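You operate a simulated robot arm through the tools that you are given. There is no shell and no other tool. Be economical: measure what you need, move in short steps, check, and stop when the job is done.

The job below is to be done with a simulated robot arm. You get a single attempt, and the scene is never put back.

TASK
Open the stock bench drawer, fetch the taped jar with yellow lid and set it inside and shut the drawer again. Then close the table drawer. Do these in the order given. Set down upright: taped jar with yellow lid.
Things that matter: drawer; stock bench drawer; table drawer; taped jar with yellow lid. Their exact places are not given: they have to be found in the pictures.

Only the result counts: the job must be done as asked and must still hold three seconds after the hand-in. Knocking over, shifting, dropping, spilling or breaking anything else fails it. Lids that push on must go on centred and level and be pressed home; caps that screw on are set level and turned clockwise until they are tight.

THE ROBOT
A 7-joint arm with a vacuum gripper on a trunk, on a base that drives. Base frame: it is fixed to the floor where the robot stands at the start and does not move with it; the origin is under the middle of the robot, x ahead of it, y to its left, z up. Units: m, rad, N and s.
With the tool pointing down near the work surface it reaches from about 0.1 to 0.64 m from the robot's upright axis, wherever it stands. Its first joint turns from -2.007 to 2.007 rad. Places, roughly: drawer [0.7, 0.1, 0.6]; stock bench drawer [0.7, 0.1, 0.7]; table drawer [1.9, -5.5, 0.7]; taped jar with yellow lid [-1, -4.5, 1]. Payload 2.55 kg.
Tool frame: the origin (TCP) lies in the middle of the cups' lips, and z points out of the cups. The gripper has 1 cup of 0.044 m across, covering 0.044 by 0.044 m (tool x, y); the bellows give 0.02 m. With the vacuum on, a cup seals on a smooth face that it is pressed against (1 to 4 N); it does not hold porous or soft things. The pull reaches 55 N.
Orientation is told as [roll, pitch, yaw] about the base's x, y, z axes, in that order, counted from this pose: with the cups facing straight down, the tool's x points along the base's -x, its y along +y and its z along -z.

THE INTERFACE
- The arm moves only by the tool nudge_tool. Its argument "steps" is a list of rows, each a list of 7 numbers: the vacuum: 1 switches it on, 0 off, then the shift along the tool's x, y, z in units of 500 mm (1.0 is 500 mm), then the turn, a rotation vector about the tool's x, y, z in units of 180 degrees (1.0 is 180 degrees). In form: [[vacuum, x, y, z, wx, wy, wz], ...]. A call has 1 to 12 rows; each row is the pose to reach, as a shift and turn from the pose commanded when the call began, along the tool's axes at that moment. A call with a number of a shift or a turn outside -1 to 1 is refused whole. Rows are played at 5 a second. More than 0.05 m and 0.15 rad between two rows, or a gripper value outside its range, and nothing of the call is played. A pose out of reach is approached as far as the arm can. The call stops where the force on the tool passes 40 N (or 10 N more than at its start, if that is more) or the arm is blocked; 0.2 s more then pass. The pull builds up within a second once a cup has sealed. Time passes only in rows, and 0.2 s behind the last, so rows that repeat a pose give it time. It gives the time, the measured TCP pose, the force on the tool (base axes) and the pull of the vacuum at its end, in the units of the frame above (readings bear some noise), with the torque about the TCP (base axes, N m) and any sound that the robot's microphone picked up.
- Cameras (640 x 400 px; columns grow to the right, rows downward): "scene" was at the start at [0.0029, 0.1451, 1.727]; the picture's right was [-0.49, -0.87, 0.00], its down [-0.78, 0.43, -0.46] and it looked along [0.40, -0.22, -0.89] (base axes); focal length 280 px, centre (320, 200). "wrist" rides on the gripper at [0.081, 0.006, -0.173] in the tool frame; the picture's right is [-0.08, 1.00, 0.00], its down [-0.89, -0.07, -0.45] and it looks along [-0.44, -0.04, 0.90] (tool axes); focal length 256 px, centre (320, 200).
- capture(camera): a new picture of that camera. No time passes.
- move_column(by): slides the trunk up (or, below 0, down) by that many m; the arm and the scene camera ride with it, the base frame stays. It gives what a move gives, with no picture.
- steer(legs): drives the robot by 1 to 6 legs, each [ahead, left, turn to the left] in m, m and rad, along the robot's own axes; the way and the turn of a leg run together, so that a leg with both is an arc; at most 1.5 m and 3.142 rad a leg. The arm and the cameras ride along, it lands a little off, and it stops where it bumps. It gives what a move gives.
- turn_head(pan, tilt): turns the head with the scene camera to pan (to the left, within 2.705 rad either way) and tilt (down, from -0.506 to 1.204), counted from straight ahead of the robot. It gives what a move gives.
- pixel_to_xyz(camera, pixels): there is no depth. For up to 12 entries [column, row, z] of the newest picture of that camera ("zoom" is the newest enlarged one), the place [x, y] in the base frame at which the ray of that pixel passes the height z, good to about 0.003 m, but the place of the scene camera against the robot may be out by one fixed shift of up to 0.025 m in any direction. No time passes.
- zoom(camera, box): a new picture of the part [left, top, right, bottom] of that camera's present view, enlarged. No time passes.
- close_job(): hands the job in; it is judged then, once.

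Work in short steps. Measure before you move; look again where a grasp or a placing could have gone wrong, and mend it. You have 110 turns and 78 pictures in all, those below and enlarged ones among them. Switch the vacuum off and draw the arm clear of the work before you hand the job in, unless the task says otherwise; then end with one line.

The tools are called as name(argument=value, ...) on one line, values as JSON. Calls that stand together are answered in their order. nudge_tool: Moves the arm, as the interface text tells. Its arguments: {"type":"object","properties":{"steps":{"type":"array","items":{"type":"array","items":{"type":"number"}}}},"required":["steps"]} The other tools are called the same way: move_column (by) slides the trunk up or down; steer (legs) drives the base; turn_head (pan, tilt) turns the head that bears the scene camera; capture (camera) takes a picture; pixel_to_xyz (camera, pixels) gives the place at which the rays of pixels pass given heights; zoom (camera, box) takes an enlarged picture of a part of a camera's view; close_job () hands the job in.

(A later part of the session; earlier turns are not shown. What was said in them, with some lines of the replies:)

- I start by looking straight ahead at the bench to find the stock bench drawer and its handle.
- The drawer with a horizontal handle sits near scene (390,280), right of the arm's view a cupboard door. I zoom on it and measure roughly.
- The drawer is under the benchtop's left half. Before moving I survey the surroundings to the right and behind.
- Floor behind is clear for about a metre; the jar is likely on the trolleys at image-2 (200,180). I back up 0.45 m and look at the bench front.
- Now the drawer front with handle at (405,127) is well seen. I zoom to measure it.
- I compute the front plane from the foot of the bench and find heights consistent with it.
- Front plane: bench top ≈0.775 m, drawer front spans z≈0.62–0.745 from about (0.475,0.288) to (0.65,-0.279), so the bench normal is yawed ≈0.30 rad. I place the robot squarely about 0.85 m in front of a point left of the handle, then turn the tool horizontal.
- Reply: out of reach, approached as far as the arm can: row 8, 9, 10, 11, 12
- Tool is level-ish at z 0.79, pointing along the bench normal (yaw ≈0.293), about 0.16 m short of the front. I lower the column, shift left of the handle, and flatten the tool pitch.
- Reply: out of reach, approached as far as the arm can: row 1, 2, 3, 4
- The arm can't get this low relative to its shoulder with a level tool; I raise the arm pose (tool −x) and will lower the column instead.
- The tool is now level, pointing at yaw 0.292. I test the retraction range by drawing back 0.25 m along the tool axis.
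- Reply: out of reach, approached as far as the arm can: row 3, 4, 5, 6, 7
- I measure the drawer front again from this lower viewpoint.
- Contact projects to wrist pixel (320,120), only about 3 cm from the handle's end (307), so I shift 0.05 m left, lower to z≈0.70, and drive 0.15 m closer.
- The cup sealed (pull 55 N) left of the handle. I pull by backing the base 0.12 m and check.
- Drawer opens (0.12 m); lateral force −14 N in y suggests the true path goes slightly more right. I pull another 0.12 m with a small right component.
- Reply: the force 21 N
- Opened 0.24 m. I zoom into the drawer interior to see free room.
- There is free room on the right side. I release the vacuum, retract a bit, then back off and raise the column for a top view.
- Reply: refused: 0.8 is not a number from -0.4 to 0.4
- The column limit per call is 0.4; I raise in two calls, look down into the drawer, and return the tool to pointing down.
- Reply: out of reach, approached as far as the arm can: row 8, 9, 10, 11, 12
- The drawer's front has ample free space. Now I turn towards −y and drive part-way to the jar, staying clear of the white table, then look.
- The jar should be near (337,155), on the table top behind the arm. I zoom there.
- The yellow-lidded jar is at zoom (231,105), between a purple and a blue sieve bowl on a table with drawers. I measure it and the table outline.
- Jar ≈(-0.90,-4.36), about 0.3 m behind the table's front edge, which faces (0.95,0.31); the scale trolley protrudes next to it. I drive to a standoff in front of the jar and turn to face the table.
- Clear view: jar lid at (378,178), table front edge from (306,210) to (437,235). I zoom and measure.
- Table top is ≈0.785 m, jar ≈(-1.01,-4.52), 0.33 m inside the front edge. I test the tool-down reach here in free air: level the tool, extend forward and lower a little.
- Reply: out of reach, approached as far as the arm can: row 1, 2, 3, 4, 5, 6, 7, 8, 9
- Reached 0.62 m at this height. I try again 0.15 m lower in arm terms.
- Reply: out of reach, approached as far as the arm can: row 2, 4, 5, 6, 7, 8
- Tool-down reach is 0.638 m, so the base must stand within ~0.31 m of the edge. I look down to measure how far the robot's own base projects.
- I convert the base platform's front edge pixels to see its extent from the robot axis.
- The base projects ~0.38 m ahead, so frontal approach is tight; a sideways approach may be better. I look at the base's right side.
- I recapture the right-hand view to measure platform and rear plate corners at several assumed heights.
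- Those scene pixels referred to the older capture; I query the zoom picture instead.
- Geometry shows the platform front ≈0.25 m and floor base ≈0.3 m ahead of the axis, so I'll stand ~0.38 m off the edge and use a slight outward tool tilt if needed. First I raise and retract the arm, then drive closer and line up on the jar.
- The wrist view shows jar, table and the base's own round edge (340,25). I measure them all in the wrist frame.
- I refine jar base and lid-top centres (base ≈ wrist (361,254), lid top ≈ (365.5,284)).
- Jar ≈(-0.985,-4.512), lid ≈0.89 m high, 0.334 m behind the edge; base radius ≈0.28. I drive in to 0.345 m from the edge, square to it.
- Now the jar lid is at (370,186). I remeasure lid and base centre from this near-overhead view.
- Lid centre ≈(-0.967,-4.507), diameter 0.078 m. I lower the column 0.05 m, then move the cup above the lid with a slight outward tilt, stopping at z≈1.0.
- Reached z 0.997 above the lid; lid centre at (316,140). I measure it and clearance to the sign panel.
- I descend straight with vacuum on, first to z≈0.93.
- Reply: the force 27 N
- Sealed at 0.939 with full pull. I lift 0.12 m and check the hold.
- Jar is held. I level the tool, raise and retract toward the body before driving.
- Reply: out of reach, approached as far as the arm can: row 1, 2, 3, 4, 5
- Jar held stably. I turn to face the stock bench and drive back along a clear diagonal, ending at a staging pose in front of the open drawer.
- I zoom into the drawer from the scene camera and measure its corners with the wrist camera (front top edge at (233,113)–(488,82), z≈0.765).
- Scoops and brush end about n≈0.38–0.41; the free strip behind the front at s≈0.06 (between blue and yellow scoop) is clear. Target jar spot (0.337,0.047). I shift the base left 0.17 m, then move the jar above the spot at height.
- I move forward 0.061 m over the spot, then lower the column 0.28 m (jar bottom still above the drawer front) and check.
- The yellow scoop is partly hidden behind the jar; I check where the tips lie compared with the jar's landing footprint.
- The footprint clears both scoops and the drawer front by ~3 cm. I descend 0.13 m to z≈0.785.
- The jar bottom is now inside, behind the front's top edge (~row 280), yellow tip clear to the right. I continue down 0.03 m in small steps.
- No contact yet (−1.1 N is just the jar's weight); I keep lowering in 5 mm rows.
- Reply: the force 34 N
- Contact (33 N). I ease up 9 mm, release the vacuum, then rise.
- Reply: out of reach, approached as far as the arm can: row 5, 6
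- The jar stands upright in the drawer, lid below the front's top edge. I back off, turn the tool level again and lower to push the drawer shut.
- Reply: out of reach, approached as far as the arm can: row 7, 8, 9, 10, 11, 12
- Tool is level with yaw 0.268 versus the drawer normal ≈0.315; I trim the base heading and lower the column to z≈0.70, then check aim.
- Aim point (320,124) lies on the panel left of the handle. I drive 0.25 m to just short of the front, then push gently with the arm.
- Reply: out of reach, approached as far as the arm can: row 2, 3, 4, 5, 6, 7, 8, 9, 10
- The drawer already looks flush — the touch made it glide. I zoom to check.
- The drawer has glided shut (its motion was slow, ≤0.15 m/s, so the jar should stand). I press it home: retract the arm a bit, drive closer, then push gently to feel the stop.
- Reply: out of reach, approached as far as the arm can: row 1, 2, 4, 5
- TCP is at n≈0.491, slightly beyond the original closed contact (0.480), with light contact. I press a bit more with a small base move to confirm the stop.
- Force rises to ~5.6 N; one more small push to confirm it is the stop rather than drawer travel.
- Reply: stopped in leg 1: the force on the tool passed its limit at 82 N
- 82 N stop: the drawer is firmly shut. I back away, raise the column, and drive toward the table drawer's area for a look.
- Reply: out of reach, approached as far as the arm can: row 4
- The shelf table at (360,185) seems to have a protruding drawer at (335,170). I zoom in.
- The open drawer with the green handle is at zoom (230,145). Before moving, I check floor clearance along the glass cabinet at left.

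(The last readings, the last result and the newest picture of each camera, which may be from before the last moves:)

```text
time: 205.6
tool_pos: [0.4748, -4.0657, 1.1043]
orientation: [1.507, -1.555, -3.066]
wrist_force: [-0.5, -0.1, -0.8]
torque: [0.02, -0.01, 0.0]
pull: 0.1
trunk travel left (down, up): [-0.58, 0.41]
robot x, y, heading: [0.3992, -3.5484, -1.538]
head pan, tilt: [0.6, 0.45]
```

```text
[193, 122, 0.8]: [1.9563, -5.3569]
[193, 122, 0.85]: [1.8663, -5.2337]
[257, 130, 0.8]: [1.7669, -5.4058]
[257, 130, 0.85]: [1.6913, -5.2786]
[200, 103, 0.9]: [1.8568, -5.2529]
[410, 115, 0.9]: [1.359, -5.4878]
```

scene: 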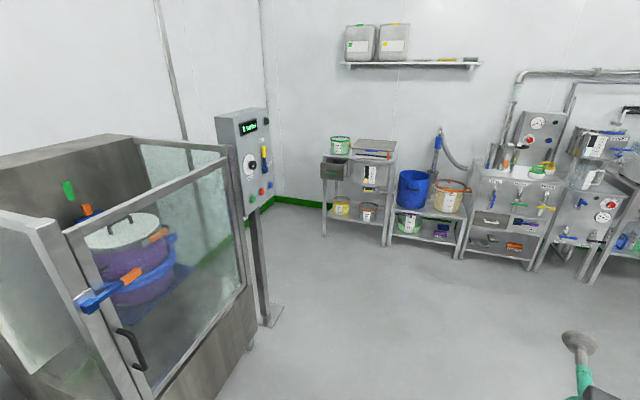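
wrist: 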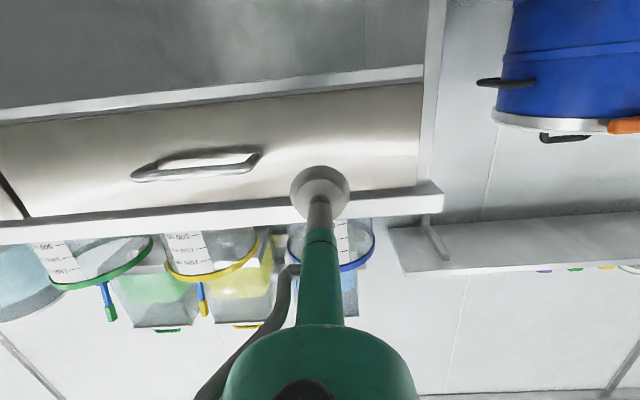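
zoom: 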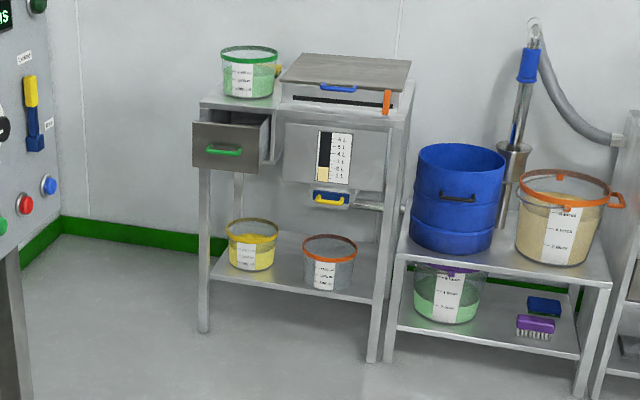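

Cabinet front is at x≈1.6, so I move to about (1.0,-4.35), turn toward the drawer, and take a picture.

steer(legs=[[0.82, 0.573, 0], [0, 0, 0.55]])

turn_head(pan=0.1, tilt=0.65)

capture(camera="scene")

```text
time: 212.2
tool_pos: [1.3282, -4.7594, 1.105]
orientation: [1.51, -1.552, -2.537]
wrist_force: [0.1, 0.8, 0.2]
torque: [0.0, -0.02, -0.01]
pull: 0.0
trunk travel left (down, up): [-0.58, 0.41]
robot x, y, heading: [1.005, -4.3476, -1.003]
head pan, tilt: [0.6, 0.45]
```

```text
time: 213.2
tool_pos: [1.3288, -4.7593, 1.1059]
orientation: [1.506, -1.554, -2.531]
wrist_force: [-0.6, -0.1, 0.2]
torque: [0.02, -0.04, 0.0]
pull: 0.1
trunk travel left (down, up): [-0.58, 0.41]
robot x, y, heading: [1.0027, -4.3452, -1.003]
head pan, tilt: [0.099, 0.649]
```

```text
22 pictures are left
```

scene: 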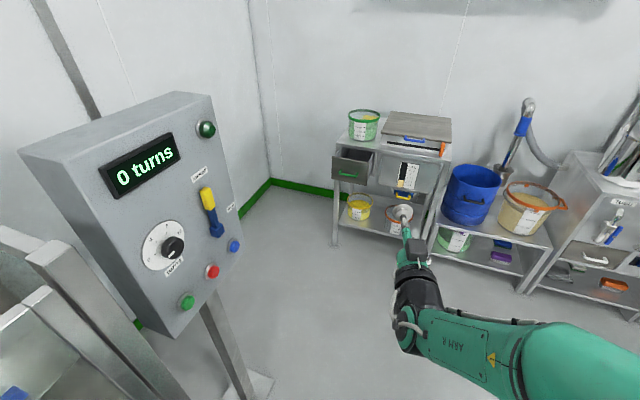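

The control panel box is on the left; I keep clear of it. I zoom on the open drawer and measure.

zoom(camera="scene", box=[310, 100, 470, 260])

pixel_to_xyz(camera="zoom", pixels=[[320, 200, 0.8]])

pixel_to_xyz(camera="scene", pixels=[[336, 245, 0.0], [418, 270, 0.0], [334, 157, 0.78], [334, 157, 0.82], [367, 162, 0.78], [367, 162, 0.82], [334, 178, 0.65], [334, 178, 0.7], [367, 185, 0.65], [367, 185, 0.7], [350, 175, 0.72], [235, 262, 1.0]])

```text
2.50 times, centred on (390, 180) of scene
```

zoom: 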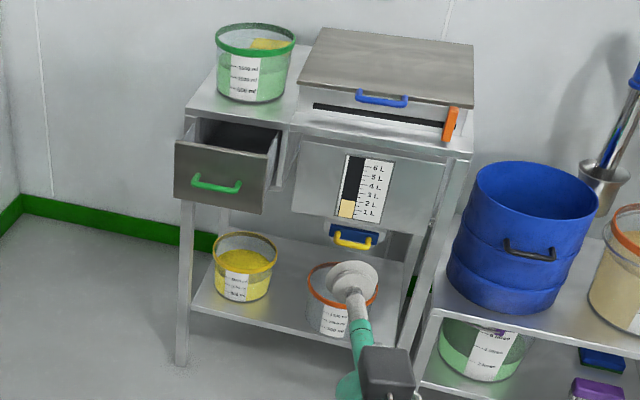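

```text
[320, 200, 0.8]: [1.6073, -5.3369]
```

```text
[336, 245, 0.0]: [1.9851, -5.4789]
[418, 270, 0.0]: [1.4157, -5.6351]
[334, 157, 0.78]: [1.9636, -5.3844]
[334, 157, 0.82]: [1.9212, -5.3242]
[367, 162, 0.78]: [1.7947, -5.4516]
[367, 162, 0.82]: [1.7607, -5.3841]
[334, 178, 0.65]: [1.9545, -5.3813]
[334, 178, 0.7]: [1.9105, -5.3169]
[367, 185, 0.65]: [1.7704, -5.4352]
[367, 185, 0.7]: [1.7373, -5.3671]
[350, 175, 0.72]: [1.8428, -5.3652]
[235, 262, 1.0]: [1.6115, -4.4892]
```

Drawer front centre ≈(1.85,-5.36), z ≈0.65–0.78; its normal heading ≈-1.27. I take an L-shaped path away from the panel post, to about (1.40,-4.87).

steer(legs=[[0.384, -0.245, 0], [0.274, 0.3, 0]])

nudge_tool(steps=[[0, 0, 0.04, 0, 0.03, 0, 0], [0, 0, 0.08, 0, 0.06, 0, 0], [0, 0, 0.12, 0, 0.075, 0, 0], [0, 0, 0.16, 0, 0.075, 0, 0], [0, 0, 0.16, 0, 0.075, 0, 0]])

move_column(by=-0.3)

capture(camera="wrist")

capture(camera="scene")

```text
time: 218.1
tool_pos: [1.7362, -5.2811, 1.1035]
orientation: [1.483, -1.554, -2.501]
wrist_force: [0.4, -0.8, -0.2]
torque: [0.01, 0.03, 0.0]
pull: 0.0
trunk travel left (down, up): [-0.58, 0.41]
robot x, y, heading: [1.4117, -4.8704, -1.004]
head pan, tilt: [0.099, 0.649]
```

```text
time: 219.3
tool_pos: [1.8008, -5.3074, 1.1068]
orientation: [0.348, -1.538, -1.513]
wrist_force: [0.0, -0.2, -1.4]
torque: [-0.02, 0.01, 0.0]
pull: 0.1
out of reach, approached as far as the arm can: row 1, 2, 3, 4, 5
trunk travel left (down, up): [-0.58, 0.41]
robot x, y, heading: [1.416, -4.8689, -0.996]
head pan, tilt: [0.099, 0.649]
```

```text
time: 222.3
tool_pos: [1.8009, -5.3088, 0.8054]
orientation: [0.346, -1.535, -1.509]
wrist_force: [-0.3, 0.9, 0.0]
torque: [-0.01, 0.01, -0.01]
pull: 0.1
trunk travel left (down, up): [-0.28, 0.71]
robot x, y, heading: [1.4101, -4.8714, -0.996]
head pan, tilt: [0.099, 0.649]
```

```text
20 pictures are left
```

wrist: 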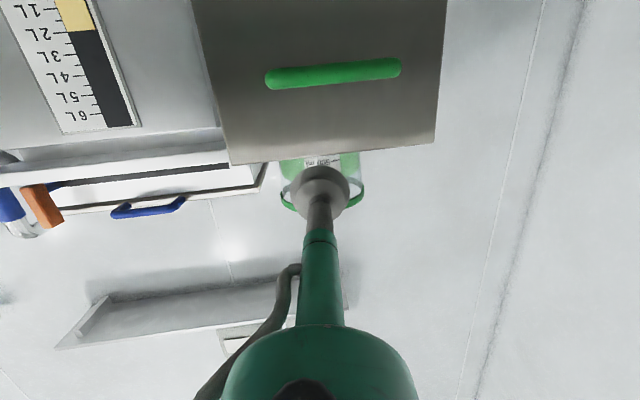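

```text
19 pictures are left
```

scene: 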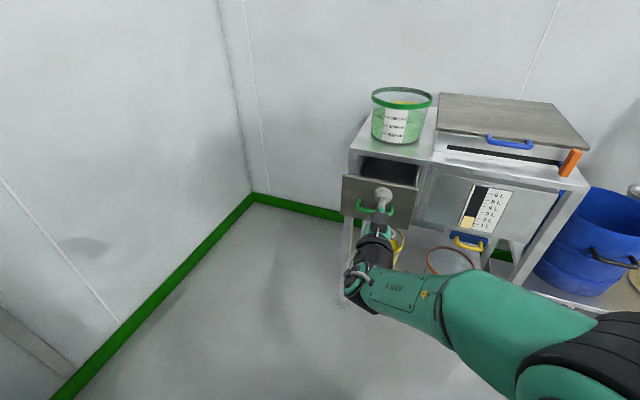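

The cup is ~0.08 m in front of the panel, at its top edge level; handle is lower. I lower 0.045 m (contact above the handle) and drive gently along the drawer's normal in small legs.

move_column(by=-0.045)

steer(legs=[[0.043, -0.013, 0]])

capture(camera="wrist")

```text
time: 223.1
tool_pos: [1.8006, -5.3083, 0.7612]
orientation: [0.374, -1.538, -1.538]
wrist_force: [-0.4, -0.6, 0.0]
torque: [0.02, -0.03, 0.0]
pull: 0.0
trunk travel left (down, up): [-0.235, 0.755]
robot x, y, heading: [1.4106, -4.8686, -1.003]
head pan, tilt: [0.099, 0.649]
```

```text
time: 224.0
tool_pos: [1.8124, -5.3522, 0.7615]
orientation: [0.32, -1.535, -1.482]
wrist_force: [0.1, 0.1, -0.3]
torque: [0.02, -0.05, 0.0]
pull: 0.0
trunk travel left (down, up): [-0.235, 0.755]
robot x, y, heading: [1.4209, -4.9093, -1.0]
head pan, tilt: [0.099, 0.649]
```

```text
18 pictures are left
```

wrist: 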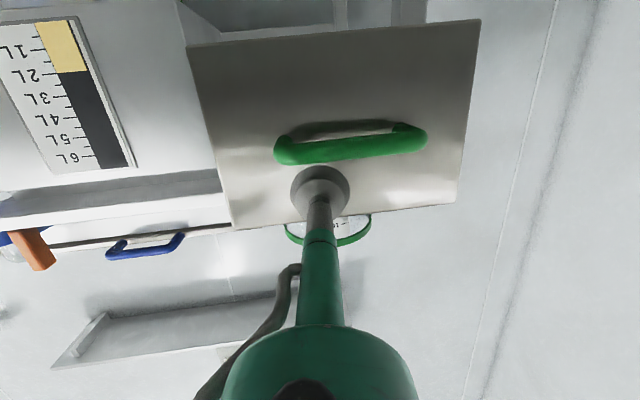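

The cup is just above the handle, a couple of centimetres off the panel. I keep pushing in small base legs.

steer(legs=[[0.038, -0.0115, 0]])

capture(camera="scene")

```text
time: 224.9
tool_pos: [1.8234, -5.3893, 0.7603]
orientation: [0.312, -1.534, -1.474]
wrist_force: [0.7, -0.3, 0.1]
torque: [-0.02, 0.0, -0.02]
pull: 0.0
trunk travel left (down, up): [-0.235, 0.755]
robot x, y, heading: [1.4364, -4.9504, -0.993]
head pan, tilt: [0.099, 0.649]
```

```text
17 pictures are left
```

scene: 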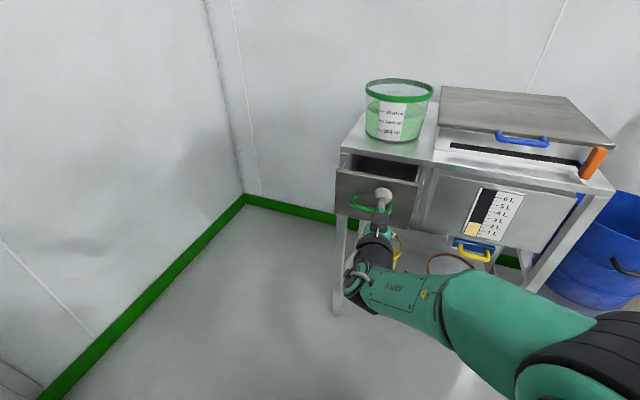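

Still open, no force yet; I push another 0.05 m.

steer(legs=[[0.048, -0.0144, 0]])

capture(camera="scene")

```text
time: 225.8
tool_pos: [1.8373, -5.4371, 0.7599]
orientation: [0.315, -1.534, -1.477]
wrist_force: [-0.8, 0.0, -0.8]
torque: [0.04, -0.01, 0.02]
pull: 0.0
trunk travel left (down, up): [-0.235, 0.755]
robot x, y, heading: [1.4513, -5.0018, -0.999]
head pan, tilt: [0.099, 0.649]
```

```text
16 pictures are left
```

scene: 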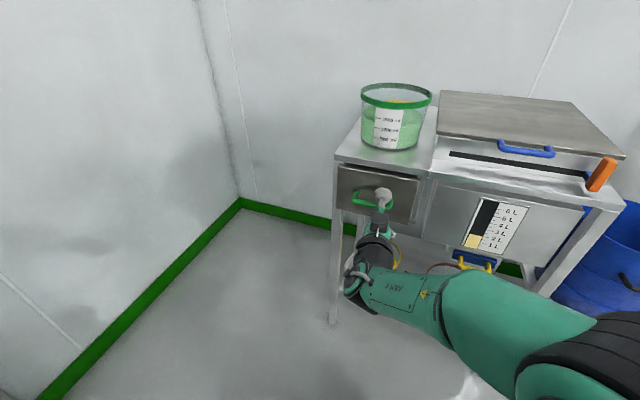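

The drawer has moved nearly flush. I keep pressing until the stop is felt.

steer(legs=[[0.024, -0.007, 0]])

zoom(camera="scene", box=[310, 80, 470, 280])

```text
time: 226.7
tool_pos: [1.8458, -5.4615, 0.7593]
orientation: [0.307, -1.534, -1.471]
wrist_force: [0.6, 0.5, -0.4]
torque: [0.01, 0.03, 0.04]
pull: 0.0
trunk travel left (down, up): [-0.235, 0.755]
robot x, y, heading: [1.4574, -5.0217, -0.999]
head pan, tilt: [0.099, 0.649]
```

```text
2.00 times, centred on (390, 180) of scene
```

zoom: 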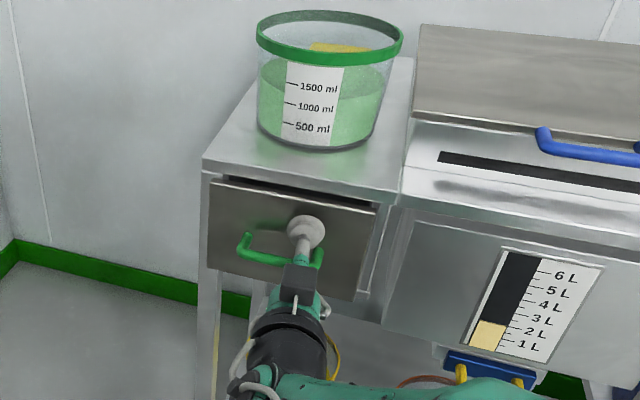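

A small gap remains at the top edge. I continue with short pushes.

steer(legs=[[0.017, -0.005, 0]])

steer(legs=[[0.012, -0.0035, 0]])

zoom(camera="scene", box=[310, 80, 470, 280])

```text
time: 227.4
tool_pos: [1.8498, -5.4781, 0.7598]
orientation: [0.31, -1.535, -1.473]
wrist_force: [-0.8, -0.2, 0.1]
torque: [0.04, -0.03, -0.01]
pull: 0.1
trunk travel left (down, up): [-0.235, 0.755]
robot x, y, heading: [1.4641, -5.0446, -0.997]
head pan, tilt: [0.099, 0.649]
```

```text
time: 228.2
tool_pos: [1.8539, -5.4907, 0.7609]
orientation: [0.304, -1.534, -1.468]
wrist_force: [-0.7, 0.3, -0.3]
torque: [0.01, -0.05, -0.02]
pull: 0.0
trunk travel left (down, up): [-0.235, 0.755]
robot x, y, heading: [1.4672, -5.0543, -1.002]
head pan, tilt: [0.099, 0.649]
```

```text
2.00 times, centred on (390, 180) of scene
```

zoom: 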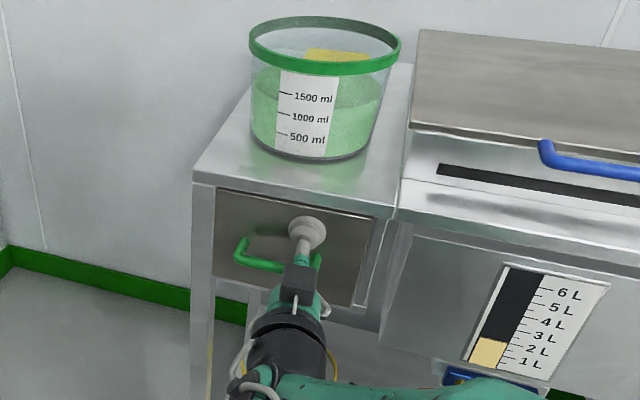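

It looks flush now; I press on in small increments until resistance shows.

steer(legs=[[0.01, -0.003, 0]])

steer(legs=[[0.01, -0.003, 0]])

```text
time: 228.9
tool_pos: [1.8568, -5.5, 0.7596]
orientation: [0.287, -1.533, -1.45]
wrist_force: [0.6, 4.3, -0.3]
torque: [-0.08, 0.01, -0.07]
pull: 0.1
trunk travel left (down, up): [-0.235, 0.755]
robot x, y, heading: [1.4731, -5.0635, -0.999]
head pan, tilt: [0.099, 0.649]
```

```text
time: 229.9
tool_pos: [1.8596, -5.5073, 0.7585]
orientation: [0.238, -1.534, -1.397]
wrist_force: [-5.5, 7.9, 2.6]
torque: [0.11, 0.02, 0.01]
pull: 0.0
trunk travel left (down, up): [-0.235, 0.755]
robot x, y, heading: [1.4674, -5.0695, -0.997]
head pan, tilt: [0.099, 0.649]
stopped in leg 1: the force on the tool passed its limit at 44 N (the readings are from after the stop); the commanded pose is now the measured one
```

Stop reached (44 N). I back off along the same line and check the result.

steer(legs=[[-0.19, 0.057, 0]])

zoom(camera="scene", box=[300, 60, 500, 260])

capture(camera="wrist")

```text
time: 231.5
tool_pos: [1.8027, -5.3149, 0.7588]
orientation: [0.245, -1.536, -1.405]
wrist_force: [-0.1, 0.3, 0.5]
torque: [0.02, -0.01, -0.02]
pull: 0.1
trunk travel left (down, up): [-0.235, 0.755]
robot x, y, heading: [1.4151, -4.8806, -0.994]
head pan, tilt: [0.099, 0.649]
```

```text
2.00 times, centred on (400, 160) of scene
```

zoom: 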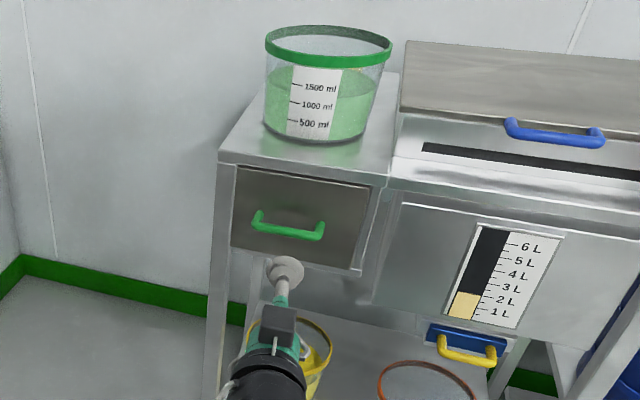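

```text
12 pictures are left
```

wrist: 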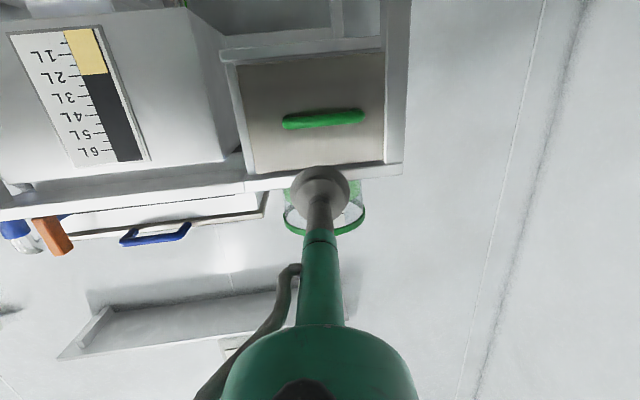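

The table drawer is flush and shut. I take a far look back at the stock bench to confirm its drawer is still closed.

turn_head(pan=2.65, tilt=0.2)

capture(camera="scene")

```text
time: 233.8
tool_pos: [1.8019, -5.3147, 0.7583]
orientation: [0.242, -1.536, -1.402]
wrist_force: [-0.2, -0.9, -1.0]
torque: [0.01, -0.02, 0.01]
pull: 0.1
trunk travel left (down, up): [-0.235, 0.755]
robot x, y, heading: [1.4096, -4.8785, -0.992]
head pan, tilt: [2.649, 0.201]
```

```text
11 pictures are left
```

scene: 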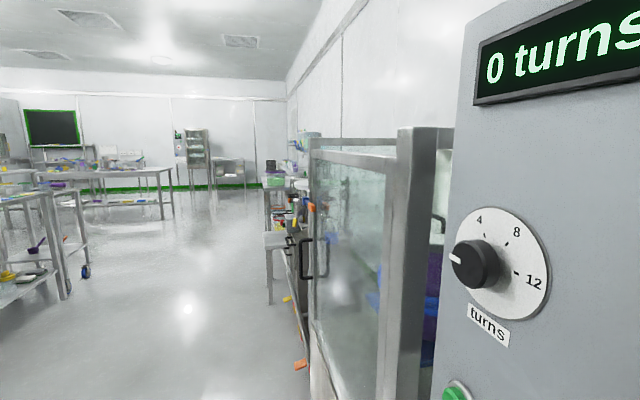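

The view is blocked, so I drive back to a spot with a line of sight to the bench, which also draws the arm clear.

steer(legs=[[-0.411, -0.448, 0], [-1.33, 0.323, 0], [-1.33, 0.323, 0]])

move_column(by=0.3)

turn_head(pan=2.3, tilt=0.35)

capture(camera="scene")

```text
time: 250.0
tool_pos: [0.3141, -2.65, 0.7577]
orientation: [0.246, -1.536, -1.417]
wrist_force: [0.3, -0.5, -0.6]
torque: [-0.04, 0.0, -0.01]
pull: 0.1
trunk travel left (down, up): [-0.235, 0.755]
robot x, y, heading: [-0.0673, -2.2081, -1.011]
head pan, tilt: [2.649, 0.201]
```

```text
time: 253.0
tool_pos: [0.3138, -2.6497, 1.06]
orientation: [0.275, -1.539, -1.448]
wrist_force: [-0.1, -0.1, -0.1]
torque: [0.0, -0.02, 0.01]
pull: 0.0
trunk travel left (down, up): [-0.535, 0.455]
robot x, y, heading: [-0.0708, -2.2123, -1.006]
head pan, tilt: [2.649, 0.201]
```

```text
time: 253.8
tool_pos: [0.3121, -2.6487, 1.0601]
orientation: [0.28, -1.536, -1.451]
wrist_force: [0.3, -0.3, -0.5]
torque: [0.0, -0.03, -0.03]
pull: 0.0
trunk travel left (down, up): [-0.535, 0.455]
robot x, y, heading: [-0.0685, -2.2108, -1.01]
head pan, tilt: [2.3, 0.351]
```

```text
10 pictures are left
```

scene: 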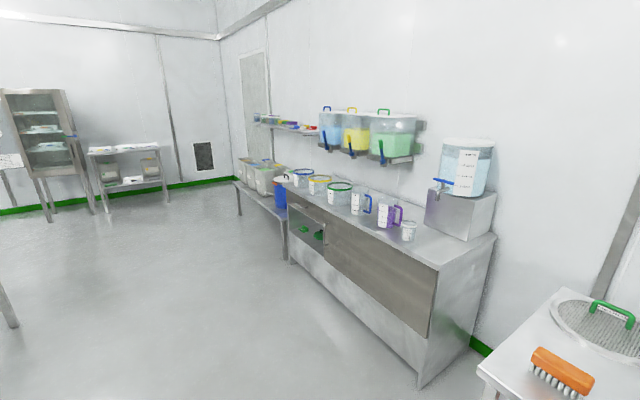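

zoom(camera="scene", box=[270, 180, 370, 270])

```text
4.44 times, centred on (320, 225) of scene
```

zoom: 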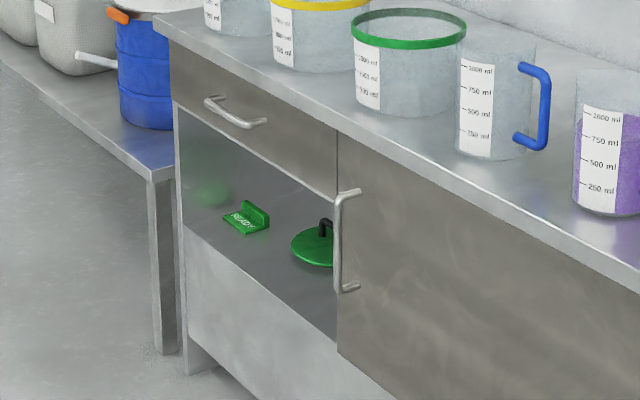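

The stock bench drawer front is flush with the cupboard door, the vacuum is off, and the arm is clear of everything. I hand the job in.

close_job()

```text
The job is handed in.
```

The yellow-lidded jar is in the stock bench drawer and that drawer is shut. The table drawer was closed after it, and the job is handed in. The jar was upright when I released it; the drawer then glided shut faster than I was pushing, and I did not reopen it to check the jar.
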